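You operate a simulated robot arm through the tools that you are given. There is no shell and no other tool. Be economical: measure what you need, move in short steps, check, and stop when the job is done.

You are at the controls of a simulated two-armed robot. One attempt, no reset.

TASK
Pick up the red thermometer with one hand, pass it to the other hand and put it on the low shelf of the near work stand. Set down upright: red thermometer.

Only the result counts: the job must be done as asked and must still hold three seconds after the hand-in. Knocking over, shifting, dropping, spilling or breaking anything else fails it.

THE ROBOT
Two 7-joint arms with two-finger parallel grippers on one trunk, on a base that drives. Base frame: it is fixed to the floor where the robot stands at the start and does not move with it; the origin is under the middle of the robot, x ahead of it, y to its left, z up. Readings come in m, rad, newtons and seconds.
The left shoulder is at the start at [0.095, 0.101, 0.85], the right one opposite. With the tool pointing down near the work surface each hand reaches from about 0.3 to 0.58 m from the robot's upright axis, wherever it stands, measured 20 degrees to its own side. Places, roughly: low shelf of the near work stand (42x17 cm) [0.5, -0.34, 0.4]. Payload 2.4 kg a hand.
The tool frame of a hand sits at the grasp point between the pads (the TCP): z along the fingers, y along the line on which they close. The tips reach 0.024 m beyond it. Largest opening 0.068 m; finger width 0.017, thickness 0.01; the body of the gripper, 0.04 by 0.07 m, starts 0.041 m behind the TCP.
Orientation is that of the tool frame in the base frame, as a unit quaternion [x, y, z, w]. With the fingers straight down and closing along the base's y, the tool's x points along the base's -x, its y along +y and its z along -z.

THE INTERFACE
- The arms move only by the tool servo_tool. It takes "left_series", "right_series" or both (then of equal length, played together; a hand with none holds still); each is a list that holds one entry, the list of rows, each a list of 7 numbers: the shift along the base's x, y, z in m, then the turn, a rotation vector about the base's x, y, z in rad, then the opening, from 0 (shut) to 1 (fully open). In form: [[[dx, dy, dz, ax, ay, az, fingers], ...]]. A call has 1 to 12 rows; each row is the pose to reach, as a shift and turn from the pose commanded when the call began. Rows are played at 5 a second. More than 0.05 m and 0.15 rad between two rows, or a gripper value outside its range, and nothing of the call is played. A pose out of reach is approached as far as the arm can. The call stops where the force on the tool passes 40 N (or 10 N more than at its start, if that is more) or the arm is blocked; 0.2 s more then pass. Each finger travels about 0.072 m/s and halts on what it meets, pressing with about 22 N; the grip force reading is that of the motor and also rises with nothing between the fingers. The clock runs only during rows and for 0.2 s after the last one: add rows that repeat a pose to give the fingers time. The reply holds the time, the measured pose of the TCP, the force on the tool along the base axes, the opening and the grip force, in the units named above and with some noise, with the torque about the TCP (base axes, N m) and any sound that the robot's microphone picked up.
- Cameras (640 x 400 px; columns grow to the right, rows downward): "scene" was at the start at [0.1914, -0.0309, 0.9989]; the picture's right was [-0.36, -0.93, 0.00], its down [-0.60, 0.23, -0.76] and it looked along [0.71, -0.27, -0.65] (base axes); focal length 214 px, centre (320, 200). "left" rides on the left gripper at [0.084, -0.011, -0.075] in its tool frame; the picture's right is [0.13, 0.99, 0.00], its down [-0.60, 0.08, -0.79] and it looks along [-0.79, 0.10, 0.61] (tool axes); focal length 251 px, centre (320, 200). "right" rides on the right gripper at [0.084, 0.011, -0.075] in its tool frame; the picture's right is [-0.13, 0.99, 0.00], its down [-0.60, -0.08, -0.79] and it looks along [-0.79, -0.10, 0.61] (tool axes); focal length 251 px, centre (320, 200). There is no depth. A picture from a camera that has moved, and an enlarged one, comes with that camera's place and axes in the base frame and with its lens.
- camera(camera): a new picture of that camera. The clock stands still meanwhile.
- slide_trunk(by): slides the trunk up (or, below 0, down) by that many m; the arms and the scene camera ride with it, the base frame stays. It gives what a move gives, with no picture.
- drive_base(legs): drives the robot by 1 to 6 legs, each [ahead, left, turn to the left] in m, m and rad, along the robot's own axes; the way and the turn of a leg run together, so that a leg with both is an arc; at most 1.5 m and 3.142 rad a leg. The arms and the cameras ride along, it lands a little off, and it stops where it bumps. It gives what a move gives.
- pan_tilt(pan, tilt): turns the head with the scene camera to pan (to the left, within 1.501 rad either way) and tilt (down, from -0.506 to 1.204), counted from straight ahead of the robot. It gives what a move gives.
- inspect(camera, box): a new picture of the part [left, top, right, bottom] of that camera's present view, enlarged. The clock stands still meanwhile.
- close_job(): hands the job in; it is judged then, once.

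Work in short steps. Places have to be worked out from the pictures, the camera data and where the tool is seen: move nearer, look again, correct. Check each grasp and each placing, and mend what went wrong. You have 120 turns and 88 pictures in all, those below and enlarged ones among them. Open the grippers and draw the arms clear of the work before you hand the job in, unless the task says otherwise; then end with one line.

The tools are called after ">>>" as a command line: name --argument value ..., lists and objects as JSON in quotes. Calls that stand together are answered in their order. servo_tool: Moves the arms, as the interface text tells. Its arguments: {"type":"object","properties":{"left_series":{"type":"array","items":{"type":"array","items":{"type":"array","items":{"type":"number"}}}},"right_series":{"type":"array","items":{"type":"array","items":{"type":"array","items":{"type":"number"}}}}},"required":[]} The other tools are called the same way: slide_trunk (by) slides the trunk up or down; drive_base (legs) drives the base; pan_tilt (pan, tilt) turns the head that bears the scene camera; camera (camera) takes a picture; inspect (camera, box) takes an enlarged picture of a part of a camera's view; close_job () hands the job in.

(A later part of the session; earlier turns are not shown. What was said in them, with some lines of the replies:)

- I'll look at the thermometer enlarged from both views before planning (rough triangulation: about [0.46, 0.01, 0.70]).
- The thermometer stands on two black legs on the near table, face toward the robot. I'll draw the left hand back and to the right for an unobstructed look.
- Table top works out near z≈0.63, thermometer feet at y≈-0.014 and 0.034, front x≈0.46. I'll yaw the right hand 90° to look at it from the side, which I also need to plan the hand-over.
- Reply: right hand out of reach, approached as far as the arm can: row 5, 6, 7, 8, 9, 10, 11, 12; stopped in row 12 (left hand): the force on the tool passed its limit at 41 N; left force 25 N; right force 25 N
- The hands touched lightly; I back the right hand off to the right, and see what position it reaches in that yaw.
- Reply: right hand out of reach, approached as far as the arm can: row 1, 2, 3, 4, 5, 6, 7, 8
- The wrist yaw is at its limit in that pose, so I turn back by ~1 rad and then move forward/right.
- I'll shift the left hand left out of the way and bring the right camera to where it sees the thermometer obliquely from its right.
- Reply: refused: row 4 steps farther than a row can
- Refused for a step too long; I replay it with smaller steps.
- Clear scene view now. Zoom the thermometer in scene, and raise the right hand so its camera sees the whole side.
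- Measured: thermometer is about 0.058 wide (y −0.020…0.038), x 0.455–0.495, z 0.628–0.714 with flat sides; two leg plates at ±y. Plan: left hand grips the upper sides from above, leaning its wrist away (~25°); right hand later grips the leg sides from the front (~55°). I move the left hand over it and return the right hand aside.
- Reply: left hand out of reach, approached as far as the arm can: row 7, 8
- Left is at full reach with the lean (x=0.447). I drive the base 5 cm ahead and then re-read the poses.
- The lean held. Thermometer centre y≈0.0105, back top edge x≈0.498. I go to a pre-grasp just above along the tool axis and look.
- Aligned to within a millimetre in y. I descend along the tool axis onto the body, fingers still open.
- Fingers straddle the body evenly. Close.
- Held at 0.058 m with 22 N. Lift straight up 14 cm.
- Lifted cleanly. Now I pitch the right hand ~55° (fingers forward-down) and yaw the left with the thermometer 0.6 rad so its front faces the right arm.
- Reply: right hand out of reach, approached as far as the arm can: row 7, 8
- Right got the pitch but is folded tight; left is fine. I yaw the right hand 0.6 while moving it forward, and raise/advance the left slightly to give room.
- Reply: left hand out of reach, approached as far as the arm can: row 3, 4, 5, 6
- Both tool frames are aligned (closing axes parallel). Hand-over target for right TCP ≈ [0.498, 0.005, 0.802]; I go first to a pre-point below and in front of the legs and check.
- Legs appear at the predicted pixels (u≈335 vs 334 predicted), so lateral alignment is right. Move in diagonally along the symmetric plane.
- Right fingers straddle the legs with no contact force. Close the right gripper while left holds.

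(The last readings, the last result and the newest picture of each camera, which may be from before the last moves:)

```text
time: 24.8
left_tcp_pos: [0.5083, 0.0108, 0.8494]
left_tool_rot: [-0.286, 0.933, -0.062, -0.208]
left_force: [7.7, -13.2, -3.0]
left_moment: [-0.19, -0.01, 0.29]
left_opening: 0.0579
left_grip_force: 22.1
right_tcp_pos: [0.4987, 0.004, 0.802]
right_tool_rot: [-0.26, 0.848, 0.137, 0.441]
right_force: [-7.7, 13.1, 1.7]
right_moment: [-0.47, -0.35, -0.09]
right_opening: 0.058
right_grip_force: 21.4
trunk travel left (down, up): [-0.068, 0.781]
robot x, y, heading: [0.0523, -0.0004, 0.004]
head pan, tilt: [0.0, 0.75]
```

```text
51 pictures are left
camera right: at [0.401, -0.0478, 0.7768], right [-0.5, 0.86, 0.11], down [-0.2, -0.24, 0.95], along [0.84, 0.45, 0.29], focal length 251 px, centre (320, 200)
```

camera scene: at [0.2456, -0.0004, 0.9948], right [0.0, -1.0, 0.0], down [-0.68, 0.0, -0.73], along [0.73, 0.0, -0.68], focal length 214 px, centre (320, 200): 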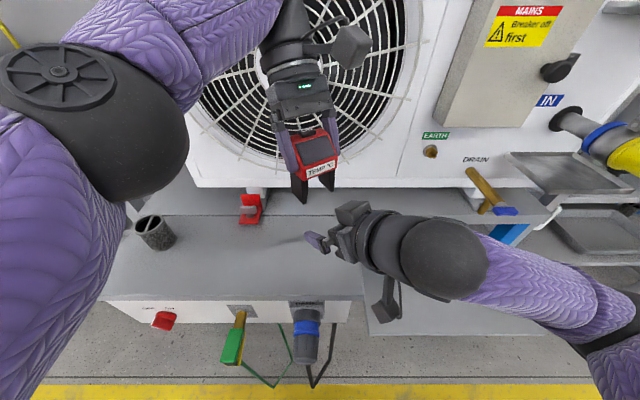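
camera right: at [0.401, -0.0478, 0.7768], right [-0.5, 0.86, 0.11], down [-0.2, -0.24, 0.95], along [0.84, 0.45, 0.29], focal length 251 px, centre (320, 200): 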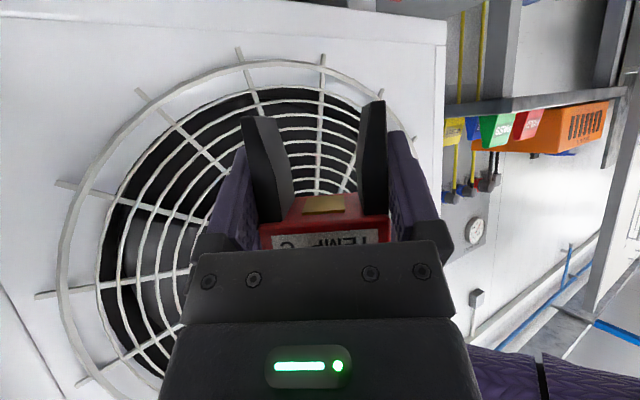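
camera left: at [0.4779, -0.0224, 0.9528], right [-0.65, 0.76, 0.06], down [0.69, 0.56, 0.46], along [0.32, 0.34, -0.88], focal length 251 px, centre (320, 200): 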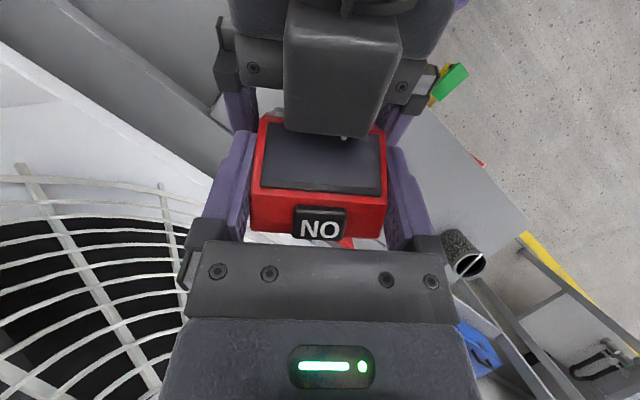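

Gripped at 0.058; there is ~15 N of lateral squeeze from ~1 mm misfit. I ease the right hand 1 mm along the force before releasing the left.

>>> servo_tool --right_series '[[[-0.0006, 0.0008, 0, 0, 0, 0, 0.3], [-0.0006, 0.0008, 0, 0, 0, 0, 0.3]]]'

```text
time: 25.4
left_tcp_pos: [0.5091, 0.0118, 0.8506]
left_tool_rot: [-0.286, 0.933, -0.061, -0.209]
left_force: [1.9, -8.5, -5.0]
left_moment: [-0.31, -0.31, 0.17]
left_opening: 0.0577
left_grip_force: 21.9
right_tcp_pos: [0.4969, 0.0046, 0.8019]
right_tool_rot: [-0.259, 0.849, 0.136, 0.44]
right_force: [-2.7, 8.3, 3.3]
right_moment: [-0.07, 0.14, -0.06]
right_opening: 0.0582
right_grip_force: 22.5
trunk travel left (down, up): [-0.068, 0.781]
robot x, y, heading: [0.0521, 0.0001, -0.002]
head pan, tilt: [0.0, 0.75]
```

Forces are small. Open the left gripper, both hands holding still.

>>> servo_tool --left_series '[[[0, 0, 0, 0, 0, 0, 0.9], [0, 0, 0, 0, 0, 0, 1], [0, 0, 0, 0, 0, 0, 1]]]'

>>> camera --camera "left"

>>> camera --camera "right"

```text
time: 26.1
left_tcp_pos: [0.507, 0.011, 0.8494]
left_tool_rot: [-0.285, 0.933, -0.061, -0.209]
left_force: [0.2, -0.3, -0.9]
left_moment: [-0.02, -0.02, 0.0]
left_opening: 0.068
left_grip_force: 0.1
right_tcp_pos: [0.4983, 0.0044, 0.8024]
right_tool_rot: [-0.26, 0.849, 0.136, 0.439]
right_force: [0.0, 1.1, -0.4]
right_moment: [-0.02, -0.01, -0.03]
right_opening: 0.0579
right_grip_force: 21.8
trunk travel left (down, up): [-0.068, 0.781]
robot x, y, heading: [0.0523, 0.0026, 0.002]
head pan, tilt: [0.0, 0.75]
```

```text
50 pictures are left
camera left: at [0.4779, -0.0224, 0.9529], right [-0.65, 0.76, 0.06], down [0.69, 0.56, 0.46], along [0.32, 0.34, -0.88], focal length 251 px, centre (320, 200)
```

left: 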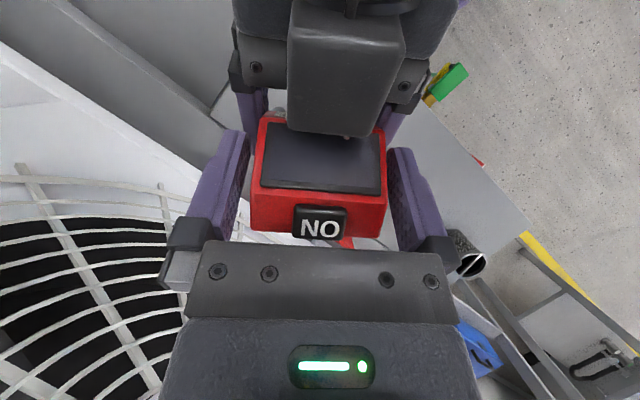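

```text
49 pictures are left
camera right: at [0.4006, -0.0472, 0.7766], right [-0.49, 0.86, 0.11], down [-0.2, -0.24, 0.95], along [0.85, 0.45, 0.29], focal length 251 px, centre (320, 200)
```

right: 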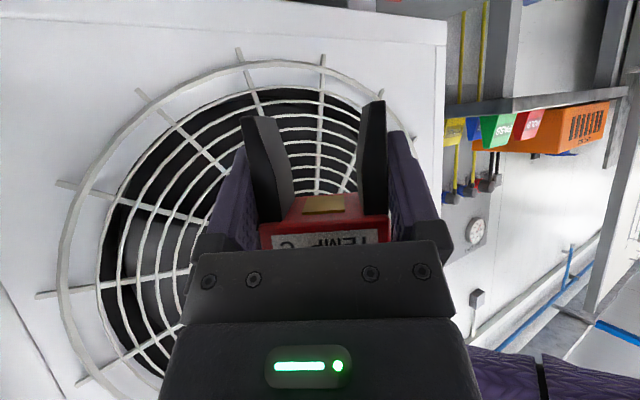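

Right alone holds it (force reading normal). Lower the right hand 7.5 cm straight down out of the left fingers.

>>> servo_tool --right_series '[[[0, 0, -0.015, 0, 0, 0, 0.3], [0, 0, -0.03, 0, 0, 0, 0.3], [0, 0, -0.045, 0, 0, 0, 0.3], [0, 0, -0.06, 0, 0, 0, 0.3], [0, 0, -0.075, 0, 0, 0, 0.3], [0, 0, -0.075, 0, 0, 0, 0.3]]]'

>>> camera --camera "scene"

>>> camera --camera "left"

```text
time: 27.6
left_tcp_pos: [0.5082, 0.0118, 0.8502]
left_tool_rot: [-0.286, 0.933, -0.06, -0.208]
left_force: [-0.5, 0.4, 0.3]
left_moment: [-0.02, 0.01, -0.02]
left_opening: 0.068
left_grip_force: 0.1
right_tcp_pos: [0.4968, 0.0036, 0.7275]
right_tool_rot: [-0.26, 0.849, 0.136, 0.439]
right_force: [-0.1, 1.2, -0.4]
right_moment: [-0.02, 0.06, 0.02]
right_opening: 0.0581
right_grip_force: 22.2
trunk travel left (down, up): [-0.068, 0.781]
robot x, y, heading: [0.0499, 0.0005, -0.003]
head pan, tilt: [0.0, 0.75]
```

```text
48 pictures are left
camera scene: at [0.2456, -0.0004, 0.9948], right [0.0, -1.0, 0.0], down [-0.68, 0.0, -0.73], along [0.73, 0.0, -0.68], focal length 214 px, centre (320, 200)
```

scene: 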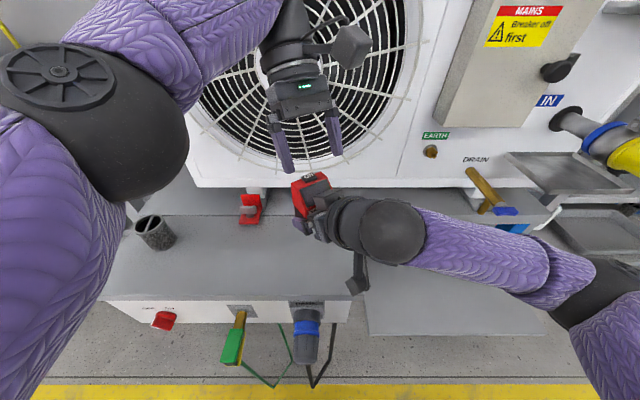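

```text
47 pictures are left
camera left: at [0.4779, -0.0224, 0.9529], right [-0.65, 0.76, 0.06], down [0.69, 0.56, 0.46], along [0.32, 0.34, -0.88], focal length 251 px, centre (320, 200)
```

left: 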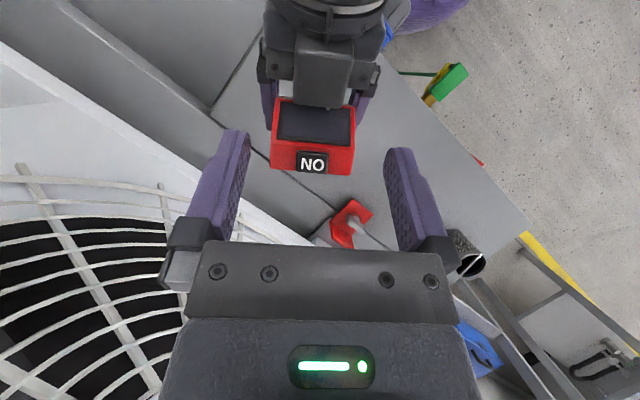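

Hand-over succeeded. Move the left hand off to the left, and carry the thermometer right toward above the shelf while undoing the yaw.

>>> servo_tool --left_series '[[[-0.01, 0.02, 0, 0, 0, 0, 1], [-0.02, 0.05, 0, 0, 0, 0, 1], [-0.04, 0.08, 0, 0, 0, 0, 1], [-0.06, 0.11, 0, 0, 0, 0, 1], [-0.08, 0.14, 0, 0, 0, 0, 1], [-0.1, 0.17, 0, 0, 0, 0, 1], [-0.12, 0.19, 0, 0, 0, 0, 1], [-0.12, 0.19, 0, 0, 0, 0, 1], [-0.12, 0.19, 0, 0, 0, 0, 1]]]' --right_series '[[[0, -0.02, 0.01, 0, 0, 0, 0.3], [0, -0.05, 0.02, 0, 0, -0.08, 0.3], [-0.005, -0.09, 0.02, 0, 0, -0.16, 0.3], [-0.01, -0.13, 0.02, 0, 0, -0.24, 0.3], [-0.015, -0.17, 0.02, 0, 0, -0.32, 0.3], [-0.02, -0.21, 0.02, 0, 0, -0.4, 0.3], [-0.025, -0.25, 0.02, 0, 0, -0.5, 0.3], [-0.03, -0.29, 0.02, 0, 0, -0.6, 0.3], [-0.03, -0.29, 0.02, 0, 0, -0.6, 0.3]]]'

>>> pan_tilt --pan -0.6 --tilt 0.9

>>> camera --camera "scene"

>>> camera --camera "right"

```text
time: 29.6
left_tcp_pos: [0.3874, 0.2016, 0.848]
left_tool_rot: [-0.286, 0.933, -0.061, -0.209]
left_force: [-0.2, -0.3, 0.2]
left_moment: [-0.03, 0.01, -0.03]
left_opening: 0.0682
left_grip_force: 0.0
right_tcp_pos: [0.4662, -0.2872, 0.7476]
right_tool_rot: [0.003, 0.888, 0.0, 0.46]
right_force: [-0.1, -0.5, 0.1]
right_moment: [-0.02, 0.04, -0.02]
right_opening: 0.0576
right_grip_force: 21.7
trunk travel left (down, up): [-0.068, 0.781]
robot x, y, heading: [0.0476, 0.0004, -0.001]
head pan, tilt: [0.0, 0.75]
```

```text
time: 30.6
left_tcp_pos: [0.3874, 0.2007, 0.8487]
left_tool_rot: [-0.285, 0.934, -0.06, -0.207]
left_force: [0.7, 0.3, -0.3]
left_moment: [0.02, -0.02, 0.03]
left_opening: 0.0679
left_grip_force: 0.1
right_tcp_pos: [0.4676, -0.2865, 0.7471]
right_tool_rot: [0.002, 0.888, 0.001, 0.46]
right_force: [0.4, -0.5, 0.7]
right_moment: [0.01, 0.04, 0.0]
right_opening: 0.0576
right_grip_force: 22.2
trunk travel left (down, up): [-0.068, 0.781]
robot x, y, heading: [0.0504, -0.0007, -0.004]
head pan, tilt: [-0.6, 0.901]
```

```text
46 pictures are left
camera scene: at [0.2249, -0.0431, 0.983], right [-0.56, -0.83, 0.0], down [-0.65, 0.44, -0.62], along [0.51, -0.35, -0.78], focal length 214 px, centre (320, 200)
```

scene: 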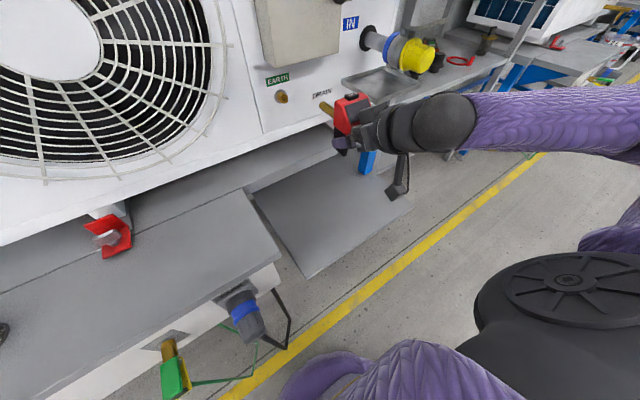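

```text
45 pictures are left
camera right: at [0.3574, -0.2745, 0.7224], right [0.08, 0.99, 0.11], down [-0.3, -0.08, 0.95], along [0.95, -0.11, 0.29], focal length 251 px, centre (320, 200)
```

right: 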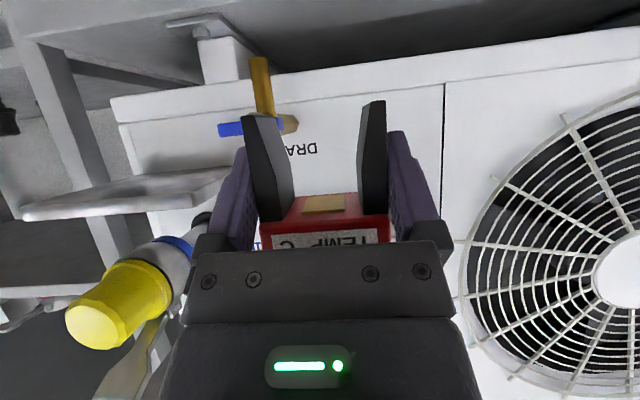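

Grip unchanged. The drain lever juts out near [0.52, −0.34, 0.71], so I shift to y≈−0.22, x≈0.455 before descending (shelf front edge ≈0.405, left end y≈−0.125), then go down part way.

>>> servo_tool --right_series '[[[-0.005, 0.025, 0, 0, 0, 0, 0.3], [-0.011, 0.045, 0, 0, 0, 0, 0.3], [-0.012, 0.067, -0.01, 0, 0, 0, 0.3], [-0.012, 0.067, -0.04, 0, 0, 0, 0.3], [-0.012, 0.067, -0.08, 0, 0, 0, 0.3], [-0.012, 0.067, -0.12, 0, 0, 0, 0.3], [-0.012, 0.067, -0.16, 0, 0, 0, 0.3], [-0.012, 0.067, -0.2, 0, 0, 0, 0.3], [-0.012, 0.067, -0.2, 0, 0, 0, 0.3]]]'

>>> camera --camera "scene"

>>> camera --camera "right"

```text
time: 32.5
left_tcp_pos: [0.387, 0.2013, 0.8476]
left_tool_rot: [-0.285, 0.934, -0.061, -0.207]
left_force: [0.6, 0.1, -0.1]
left_moment: [0.01, -0.01, 0.05]
left_opening: 0.0678
left_grip_force: 0.1
right_tcp_pos: [0.4499, -0.2168, 0.5858]
right_tool_rot: [-0.004, 0.89, 0.018, 0.456]
right_force: [-0.3, -0.2, -0.7]
right_moment: [0.0, 0.02, -0.02]
right_opening: 0.0579
right_grip_force: 22.4
right hand out of reach, approached as far as the arm can: row 3, 4, 6, 7, 8, 9
trunk travel left (down, up): [-0.068, 0.781]
robot x, y, heading: [0.0498, -0.0024, 0.002]
head pan, tilt: [-0.6, 0.901]
```

```text
44 pictures are left
camera scene: at [0.2248, -0.0431, 0.983], right [-0.57, -0.82, 0.0], down [-0.65, 0.44, -0.62], along [0.51, -0.35, -0.78], focal length 214 px, centre (320, 200)
```

scene: 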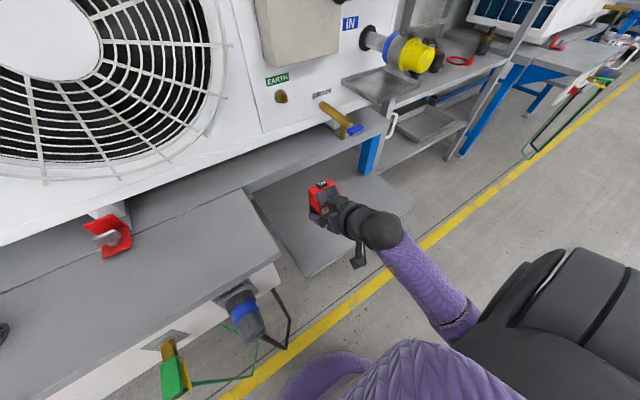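

```text
43 pictures are left
camera right: at [0.3393, -0.2068, 0.5628], right [0.05, 0.99, 0.13], down [-0.29, -0.11, 0.95], along [0.96, -0.09, 0.28], focal length 251 px, centre (320, 200)
```

right: 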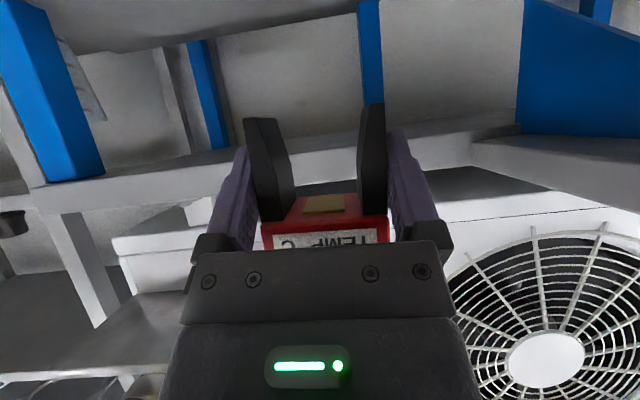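

Arm can't get lower in this pose here (z 0.586). Moving the base back 15 cm and lowering the trunk should give the arm a better angle.

>>> drive_base --legs '[[-0.15, 0, 0]]'

>>> slide_trunk --by -0.065

```text
time: 33.9
left_tcp_pos: [0.2384, 0.2012, 0.8489]
left_tool_rot: [-0.285, 0.933, -0.061, -0.209]
left_force: [-0.7, 0.5, 0.3]
left_moment: [0.01, 0.0, 0.0]
left_opening: 0.0681
left_grip_force: 0.1
right_tcp_pos: [0.3003, -0.2176, 0.5869]
right_tool_rot: [-0.003, 0.89, 0.018, 0.456]
right_force: [0.5, -0.8, -0.3]
right_moment: [0.01, 0.06, -0.04]
right_opening: 0.0579
right_grip_force: 22.3
trunk travel left (down, up): [-0.068, 0.781]
robot x, y, heading: [-0.1021, 0.0001, -0.002]
head pan, tilt: [-0.6, 0.901]
```

```text
time: 35.0
left_tcp_pos: [0.238, 0.1999, 0.7838]
left_tool_rot: [-0.285, 0.934, -0.061, -0.207]
left_force: [0.1, -0.1, 1.0]
left_moment: [0.03, 0.0, 0.03]
left_opening: 0.0678
left_grip_force: 0.0
right_tcp_pos: [0.2994, -0.2175, 0.5222]
right_tool_rot: [-0.003, 0.89, 0.018, 0.456]
right_force: [0.3, 0.4, -0.1]
right_moment: [-0.03, 0.0, -0.01]
right_opening: 0.0578
right_grip_force: 22.4
trunk travel left (down, up): [-0.003, 0.846]
robot x, y, heading: [-0.0995, 0.0044, -0.001]
head pan, tilt: [-0.6, 0.901]
```

Now extend forward over the shelf at this height, correcting the small tilt error (~0.03 rad).

>>> servo_tool --right_series '[[[0.03, 0, 0, -0.005, -0.002, -0.005, 0.3], [0.06, 0, 0, -0.011, -0.004, -0.01, 0.3], [0.09, 0, 0, -0.018, -0.006, -0.015, 0.3], [0.12, 0, 0, -0.023, -0.008, -0.02, 0.3], [0.156, 0, 0, -0.027, -0.009, -0.025, 0.3], [0.156, 0, 0, -0.027, -0.009, -0.025, 0.3]]]'

>>> camera --camera "scene"

```text
time: 36.4
left_tcp_pos: [0.2385, 0.2008, 0.7834]
left_tool_rot: [-0.285, 0.934, -0.061, -0.207]
left_force: [0.1, 0.5, 0.1]
left_moment: [0.0, 0.03, 0.0]
left_opening: 0.0679
left_grip_force: 0.1
right_tcp_pos: [0.4495, -0.2275, 0.5166]
right_tool_rot: [0.0, 0.888, 0.002, 0.46]
right_force: [0.6, 0.3, 0.2]
right_moment: [0.0, 0.05, 0.01]
right_opening: 0.0577
right_grip_force: 22.4
right hand out of reach, approached as far as the arm can: row 2, 3, 4, 5, 6
trunk travel left (down, up): [-0.003, 0.846]
robot x, y, heading: [-0.0982, 0.0015, 0.002]
head pan, tilt: [-0.6, 0.901]
```

```text
42 pictures are left
camera scene: at [0.0991, -0.0432, 0.9147], right [-0.57, -0.82, 0.0], down [-0.65, 0.44, -0.62], along [0.51, -0.35, -0.78], focal length 214 px, centre (320, 200)
```

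scene: 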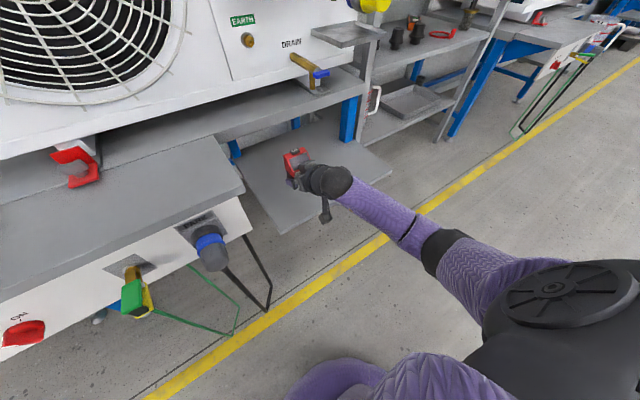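

Nearly there but near a joint limit. Try lowering 5 cm and see how far it follows.

>>> servo_tool --right_series '[[[0, 0, -0.02, 0, 0, 0, 0.3], [0, 0, -0.04, 0, 0, 0, 0.3], [0, 0, -0.05, 0, 0, 0, 0.3], [0, 0, -0.05, 0, 0, 0, 0.3]]]'

```text
time: 37.4
left_tcp_pos: [0.2375, 0.2012, 0.7833]
left_tool_rot: [-0.286, 0.933, -0.061, -0.208]
left_force: [-0.4, -0.4, 0.5]
left_moment: [-0.01, 0.01, 0.0]
left_opening: 0.068
left_grip_force: 0.1
right_tcp_pos: [0.4418, -0.2366, 0.4884]
right_tool_rot: [0.002, 0.888, 0.0, 0.459]
right_force: [0.0, 0.3, 0.6]
right_moment: [-0.01, 0.0, 0.02]
right_opening: 0.0578
right_grip_force: 22.2
right hand out of reach, approached as far as the arm can: row 1, 2, 3, 4
trunk travel left (down, up): [-0.003, 0.846]
robot x, y, heading: [-0.1008, 0.0008, 0.0]
head pan, tilt: [-0.6, 0.901]
```

The limit seems to be wrist angle; the forearm comes from the right, so yawing the hand +0.5 rad should align it better. Try that while holding height, then lower.

>>> servo_tool --right_series '[[[0, 0, 0.0, 0, 0, 0.1, 0.3], [0, 0, 0, 0, 0, 0.2, 0.3], [0.005, 0, 0, 0, 0, 0.3, 0.3], [0.01, 0, 0, 0, 0, 0.4, 0.3], [0.01, 0, -0.0, 0, 0, 0.5, 0.3], [0.01, 0, -0.02, 0, 0, 0.5, 0.3], [0.01, 0, -0.03, 0, 0, 0.5, 0.3], [0.01, 0, -0.03, 0, 0, 0.5, 0.3]]]'

>>> camera --camera "scene"

```text
time: 39.2
left_tcp_pos: [0.2381, 0.2002, 0.7832]
left_tool_rot: [-0.286, 0.933, -0.061, -0.209]
left_force: [0.0, -0.2, 0.1]
left_moment: [-0.01, 0.01, -0.01]
left_opening: 0.0678
left_grip_force: 0.1
right_tcp_pos: [0.4529, -0.2367, 0.4581]
right_tool_rot: [-0.218, 0.861, 0.114, 0.446]
right_force: [-0.2, 0.1, -0.7]
right_moment: [-0.03, 0.01, 0.0]
right_opening: 0.0578
right_grip_force: 22.0
right hand out of reach, approached as far as the arm can: row 4, 5
trunk travel left (down, up): [-0.003, 0.846]
robot x, y, heading: [-0.0983, -0.001, 0.0]
head pan, tilt: [-0.6, 0.901]
```

```text
41 pictures are left
camera scene: at [0.0992, -0.0431, 0.9147], right [-0.57, -0.82, 0.0], down [-0.65, 0.44, -0.62], along [0.51, -0.35, -0.78], focal length 214 px, centre (320, 200)
```

scene: 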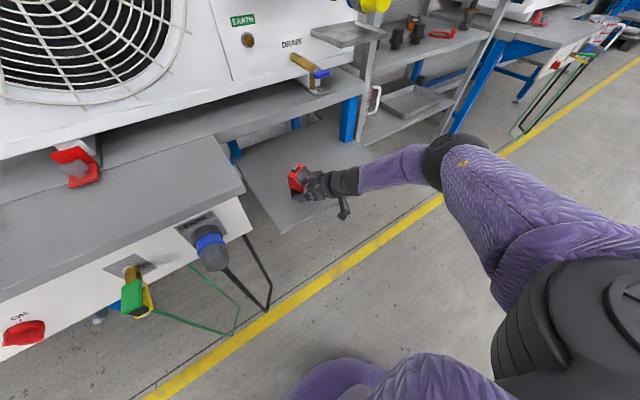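

Works: z=0.458 and upright tilt kept. Zoom in to judge the camera box versus the shelf edge and the feet height.

>>> inspect --camera "scene" --box '[230, 130, 390, 240]'

>>> camera --camera "right"

```text
3.64 times, centred on (310, 185) of scene
camera zoom: at [0.0992, -0.0431, 0.9147], right [-0.57, -0.82, 0.0], down [-0.65, 0.44, -0.62], along [0.51, -0.35, -0.78], focal length 780 px, centre (356, 254)
```

zoom: 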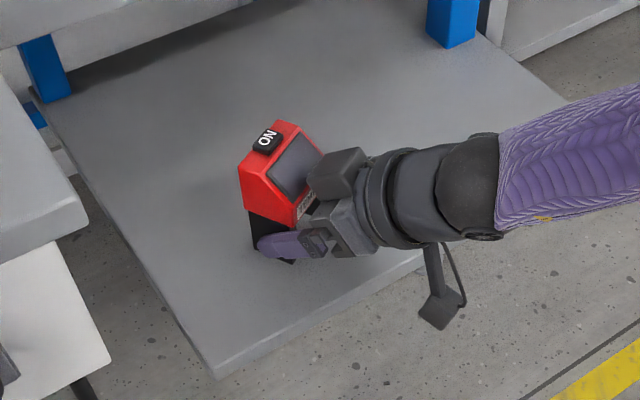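

```text
39 pictures are left
camera right: at [0.3518, -0.2792, 0.4346], right [-0.41, 0.91, 0.11], down [-0.23, -0.21, 0.95], along [0.89, 0.36, 0.29], focal length 251 px, centre (320, 200)
```

right: 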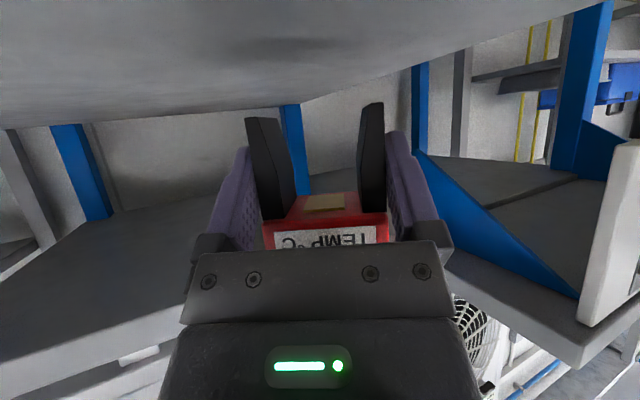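

Shelf front edge x≈0.40; camera box stays in front of it. I advance 8 mm and lower to just above predicted contact (TCP z≈0.428).

>>> servo_tool --right_series '[[[0.008, 0, -0.008, 0, 0, 0, 0.3], [0.008, 0, -0.018, 0, 0, 0, 0.3], [0.008, 0, -0.025, 0, 0, 0, 0.3], [0.008, 0, -0.03, 0, 0, 0, 0.3], [0.008, 0, -0.03, 0, 0, 0, 0.3]]]'

>>> inspect --camera "scene" --box '[260, 150, 360, 220]'

>>> camera --camera "right"

```text
time: 40.4
left_tcp_pos: [0.237, 0.2012, 0.7849]
left_tool_rot: [-0.285, 0.934, -0.061, -0.208]
left_force: [-0.5, 0.6, 0.0]
left_moment: [0.01, 0.02, 0.0]
left_opening: 0.0681
left_grip_force: 0.1
right_tcp_pos: [0.4609, -0.2375, 0.4302]
right_tool_rot: [-0.219, 0.86, 0.113, 0.446]
right_force: [1.0, -1.3, 8.7]
right_moment: [-0.17, -0.02, 0.09]
right_opening: 0.0578
right_grip_force: 21.8
trunk travel left (down, up): [-0.003, 0.846]
robot x, y, heading: [-0.0991, 0.0017, 0.001]
head pan, tilt: [-0.6, 0.901]
```

```text
5.71 times, centred on (310, 185) of scene
camera zoom: at [0.0985, -0.0428, 0.915], right [-0.57, -0.82, 0.0], down [-0.65, 0.44, -0.62], along [0.51, -0.35, -0.78], focal length 1226 px, centre (377, 286)
```

zoom: 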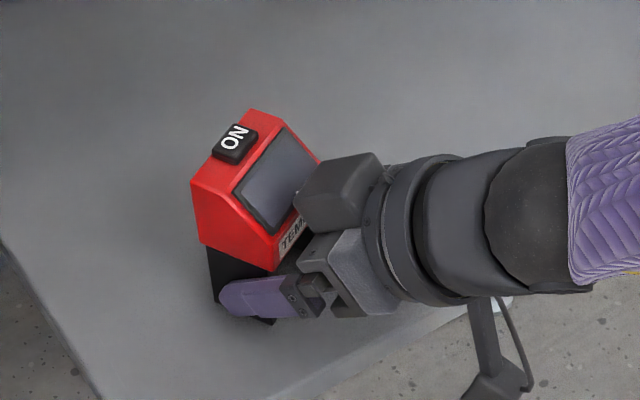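

```text
37 pictures are left
camera right: at [0.3596, -0.2792, 0.4058], right [-0.41, 0.91, 0.11], down [-0.23, -0.21, 0.95], along [0.88, 0.36, 0.29], focal length 251 px, centre (320, 200)
```

right: 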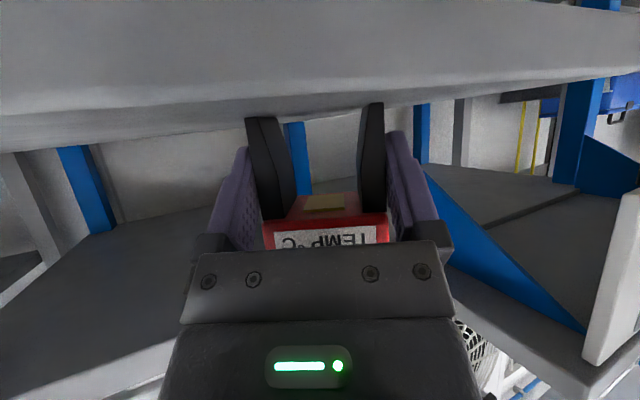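

Contact on the feet (8.7 N, small moment, so at the thermometer). I press 2 mm more to seat both legs, then check forces.

>>> servo_tool --right_series '[[[0, 0, -0.001, 0, 0, 0, 0.3], [0, 0, -0.002, 0, 0, 0, 0.3], [0, 0, -0.002, 0, 0, 0, 0.3]]]'

```text
time: 41.2
left_tcp_pos: [0.2364, 0.2013, 0.7843]
left_tool_rot: [-0.285, 0.934, -0.062, -0.208]
left_force: [-0.5, 0.2, -0.1]
left_moment: [-0.03, -0.01, 0.02]
left_opening: 0.068
left_grip_force: 0.1
right_tcp_pos: [0.4593, -0.2365, 0.4287]
right_tool_rot: [-0.218, 0.86, 0.113, 0.447]
right_force: [4.8, -2.8, 21.6]
right_moment: [-0.01, -0.27, -0.11]
right_opening: 0.0577
right_grip_force: 22.4
trunk travel left (down, up): [-0.003, 0.846]
robot x, y, heading: [-0.1008, 0.0048, 0.001]
head pan, tilt: [-0.6, 0.901]
```

Both feet seated (21 N, little moment). Ease 1 mm and open the right gripper.

>>> servo_tool --right_series '[[[0, 0, 0.001, 0, 0, 0, 0.3], [0, 0, 0.001, 0, 0, 0, 0.9], [0, 0, 0.001, 0, 0, 0, 1], [0, 0, 0.001, 0, 0, 0, 1]]]'

>>> camera --camera "right"

>>> inspect --camera "scene" --box '[260, 150, 360, 220]'

```text
time: 42.2
left_tcp_pos: [0.2379, 0.2011, 0.7834]
left_tool_rot: [-0.286, 0.933, -0.061, -0.208]
left_force: [-0.1, -0.4, -0.1]
left_moment: [0.03, -0.06, -0.04]
left_opening: 0.068
left_grip_force: 0.0
right_tcp_pos: [0.4598, -0.2358, 0.4282]
right_tool_rot: [-0.218, 0.861, 0.114, 0.446]
right_force: [-0.5, 0.0, -0.6]
right_moment: [0.0, 0.05, 0.03]
right_opening: 0.0682
right_grip_force: 0.0
trunk travel left (down, up): [-0.003, 0.846]
robot x, y, heading: [-0.0966, -0.0015, 0.004]
head pan, tilt: [-0.6, 0.901]
```

```text
36 pictures are left
camera right: at [0.3587, -0.2789, 0.4034], right [-0.41, 0.91, 0.11], down [-0.22, -0.21, 0.95], along [0.89, 0.36, 0.29], focal length 251 px, centre (320, 200)
```

right: 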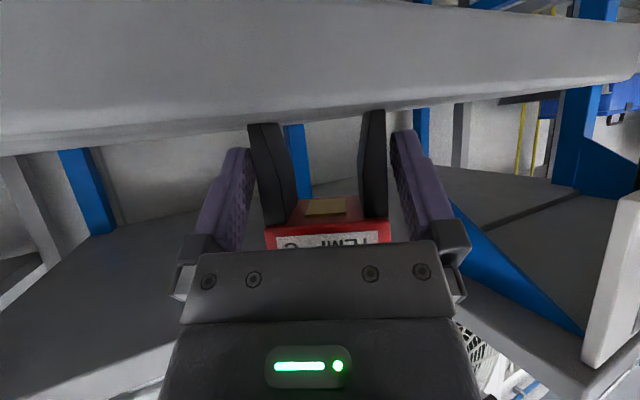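

```text
5.71 times, centred on (310, 185) of scene
camera zoom: at [0.0991, -0.043, 0.9147], right [-0.57, -0.82, 0.0], down [-0.65, 0.44, -0.62], along [0.51, -0.35, -0.78], focal length 1226 px, centre (377, 286)
```

zoom: 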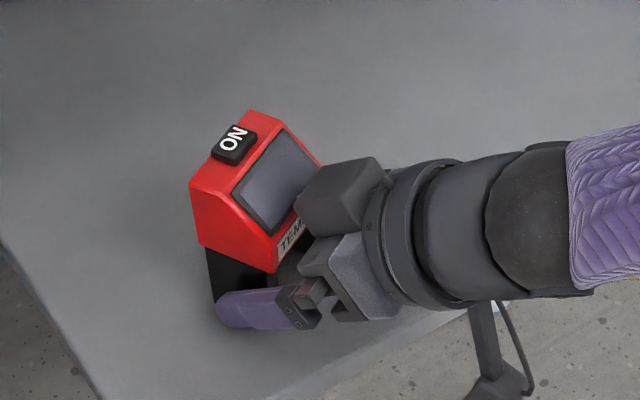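

Thermometer stands free between the open fingers. Withdraw the hand back along its own axis.

>>> servo_tool --right_series '[[[-0.0144, -0.0078, 0.0116, 0, 0, 0, 1], [-0.0287, -0.0156, 0.0231, 0, 0, 0, 1], [-0.043, -0.0234, 0.0347, 0, 0, 0, 1], [-0.0574, -0.0312, 0.0462, 0, 0, 0, 1], [-0.0718, -0.039, 0.0578, 0, 0, 0, 1], [-0.086, -0.047, 0.069, 0, 0, 0, 1], [-0.086, -0.047, 0.069, 0, 0, 0, 1]]]'

>>> inspect --camera "scene" --box '[230, 130, 390, 240]'

>>> camera --camera "right"

```text
time: 43.8
left_tcp_pos: [0.2379, 0.2009, 0.7831]
left_tool_rot: [-0.285, 0.934, -0.061, -0.207]
left_force: [-1.1, 0.5, 0.5]
left_moment: [0.01, -0.02, 0.03]
left_opening: 0.0678
left_grip_force: 0.0
right_tcp_pos: [0.3739, -0.2849, 0.4972]
right_tool_rot: [-0.218, 0.861, 0.113, 0.446]
right_force: [-0.2, 0.0, -0.8]
right_moment: [0.01, -0.02, -0.02]
right_opening: 0.068
right_grip_force: 0.0
trunk travel left (down, up): [-0.003, 0.846]
robot x, y, heading: [-0.0976, 0.0018, 0.0]
head pan, tilt: [-0.6, 0.901]
```

```text
3.64 times, centred on (310, 185) of scene
camera zoom: at [0.099, -0.043, 0.9147], right [-0.57, -0.82, 0.0], down [-0.65, 0.44, -0.62], along [0.51, -0.35, -0.78], focal length 780 px, centre (356, 254)
```

zoom: 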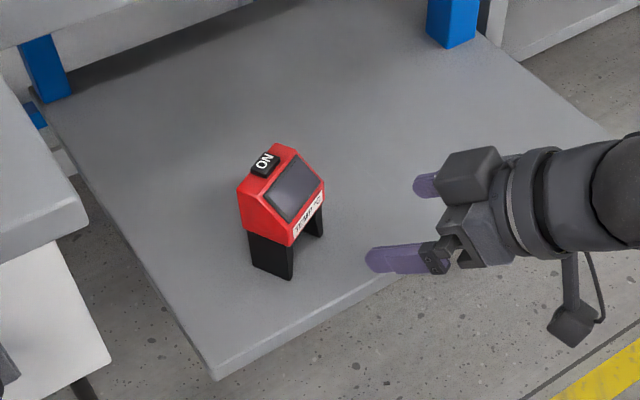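

```text
33 pictures are left
camera right: at [0.2725, -0.3268, 0.4724], right [-0.41, 0.91, 0.11], down [-0.23, -0.21, 0.95], along [0.89, 0.36, 0.29], focal length 251 px, centre (320, 200)
```

right: 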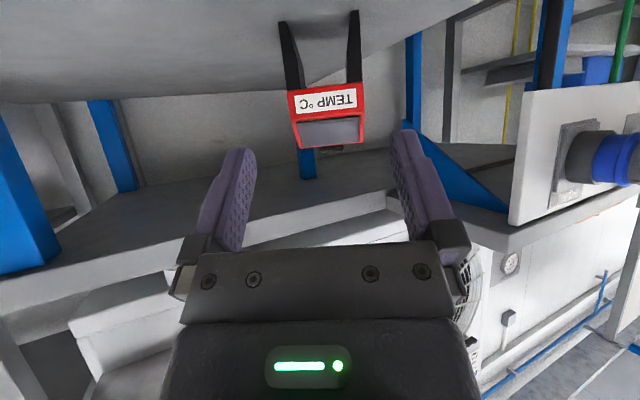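

It stands upright on the shelf. Draw the right arm a bit further clear.

>>> servo_tool --right_series '[[[-0.02, -0.02, 0.02, 0, 0, 0, 1], [-0.04, -0.05, 0.04, 0, 0, 0, 1], [-0.05, -0.08, 0.06, 0, 0, 0, 1], [-0.05, -0.08, 0.06, 0, 0, 0, 1]]]'

>>> camera --camera "scene"

```text
time: 44.8
left_tcp_pos: [0.2371, 0.2007, 0.7849]
left_tool_rot: [-0.286, 0.934, -0.061, -0.207]
left_force: [-0.3, 0.0, -0.8]
left_moment: [-0.01, 0.01, 0.0]
left_opening: 0.068
left_grip_force: 0.1
right_tcp_pos: [0.3205, -0.3658, 0.5213]
right_tool_rot: [-0.171, 0.862, 0.133, 0.458]
right_force: [-0.1, -1.6, -0.2]
right_moment: [0.01, -0.01, -0.04]
right_opening: 0.0683
right_grip_force: 0.1
right hand out of reach, approached as far as the arm can: row 2, 3, 4
trunk travel left (down, up): [-0.003, 0.846]
robot x, y, heading: [-0.1007, -0.0051, 0.002]
head pan, tilt: [-0.6, 0.901]
```

```text
32 pictures are left
camera scene: at [0.099, -0.0433, 0.9147], right [-0.57, -0.82, 0.0], down [-0.65, 0.44, -0.62], along [0.51, -0.35, -0.78], focal length 214 px, centre (320, 200)
```

scene: 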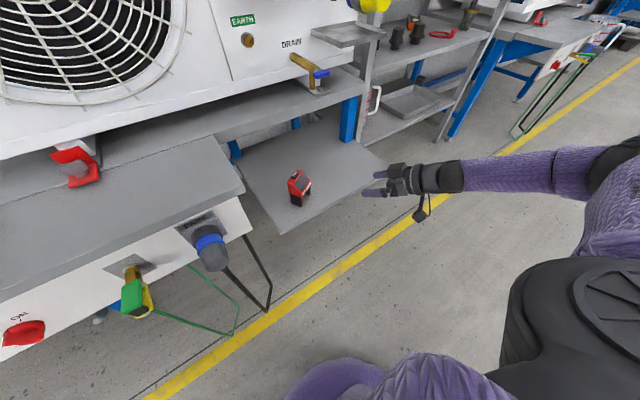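

Thermometer upright on the low shelf, both hands open and clear, nothing else disturbed; hand in.

>>> close_job

```text
The job is handed in.
```

The red thermometer was picked up with the left hand, passed in the air to the right hand, and is standing upright on the low shelf of the near work stand, with both grippers open and clear.
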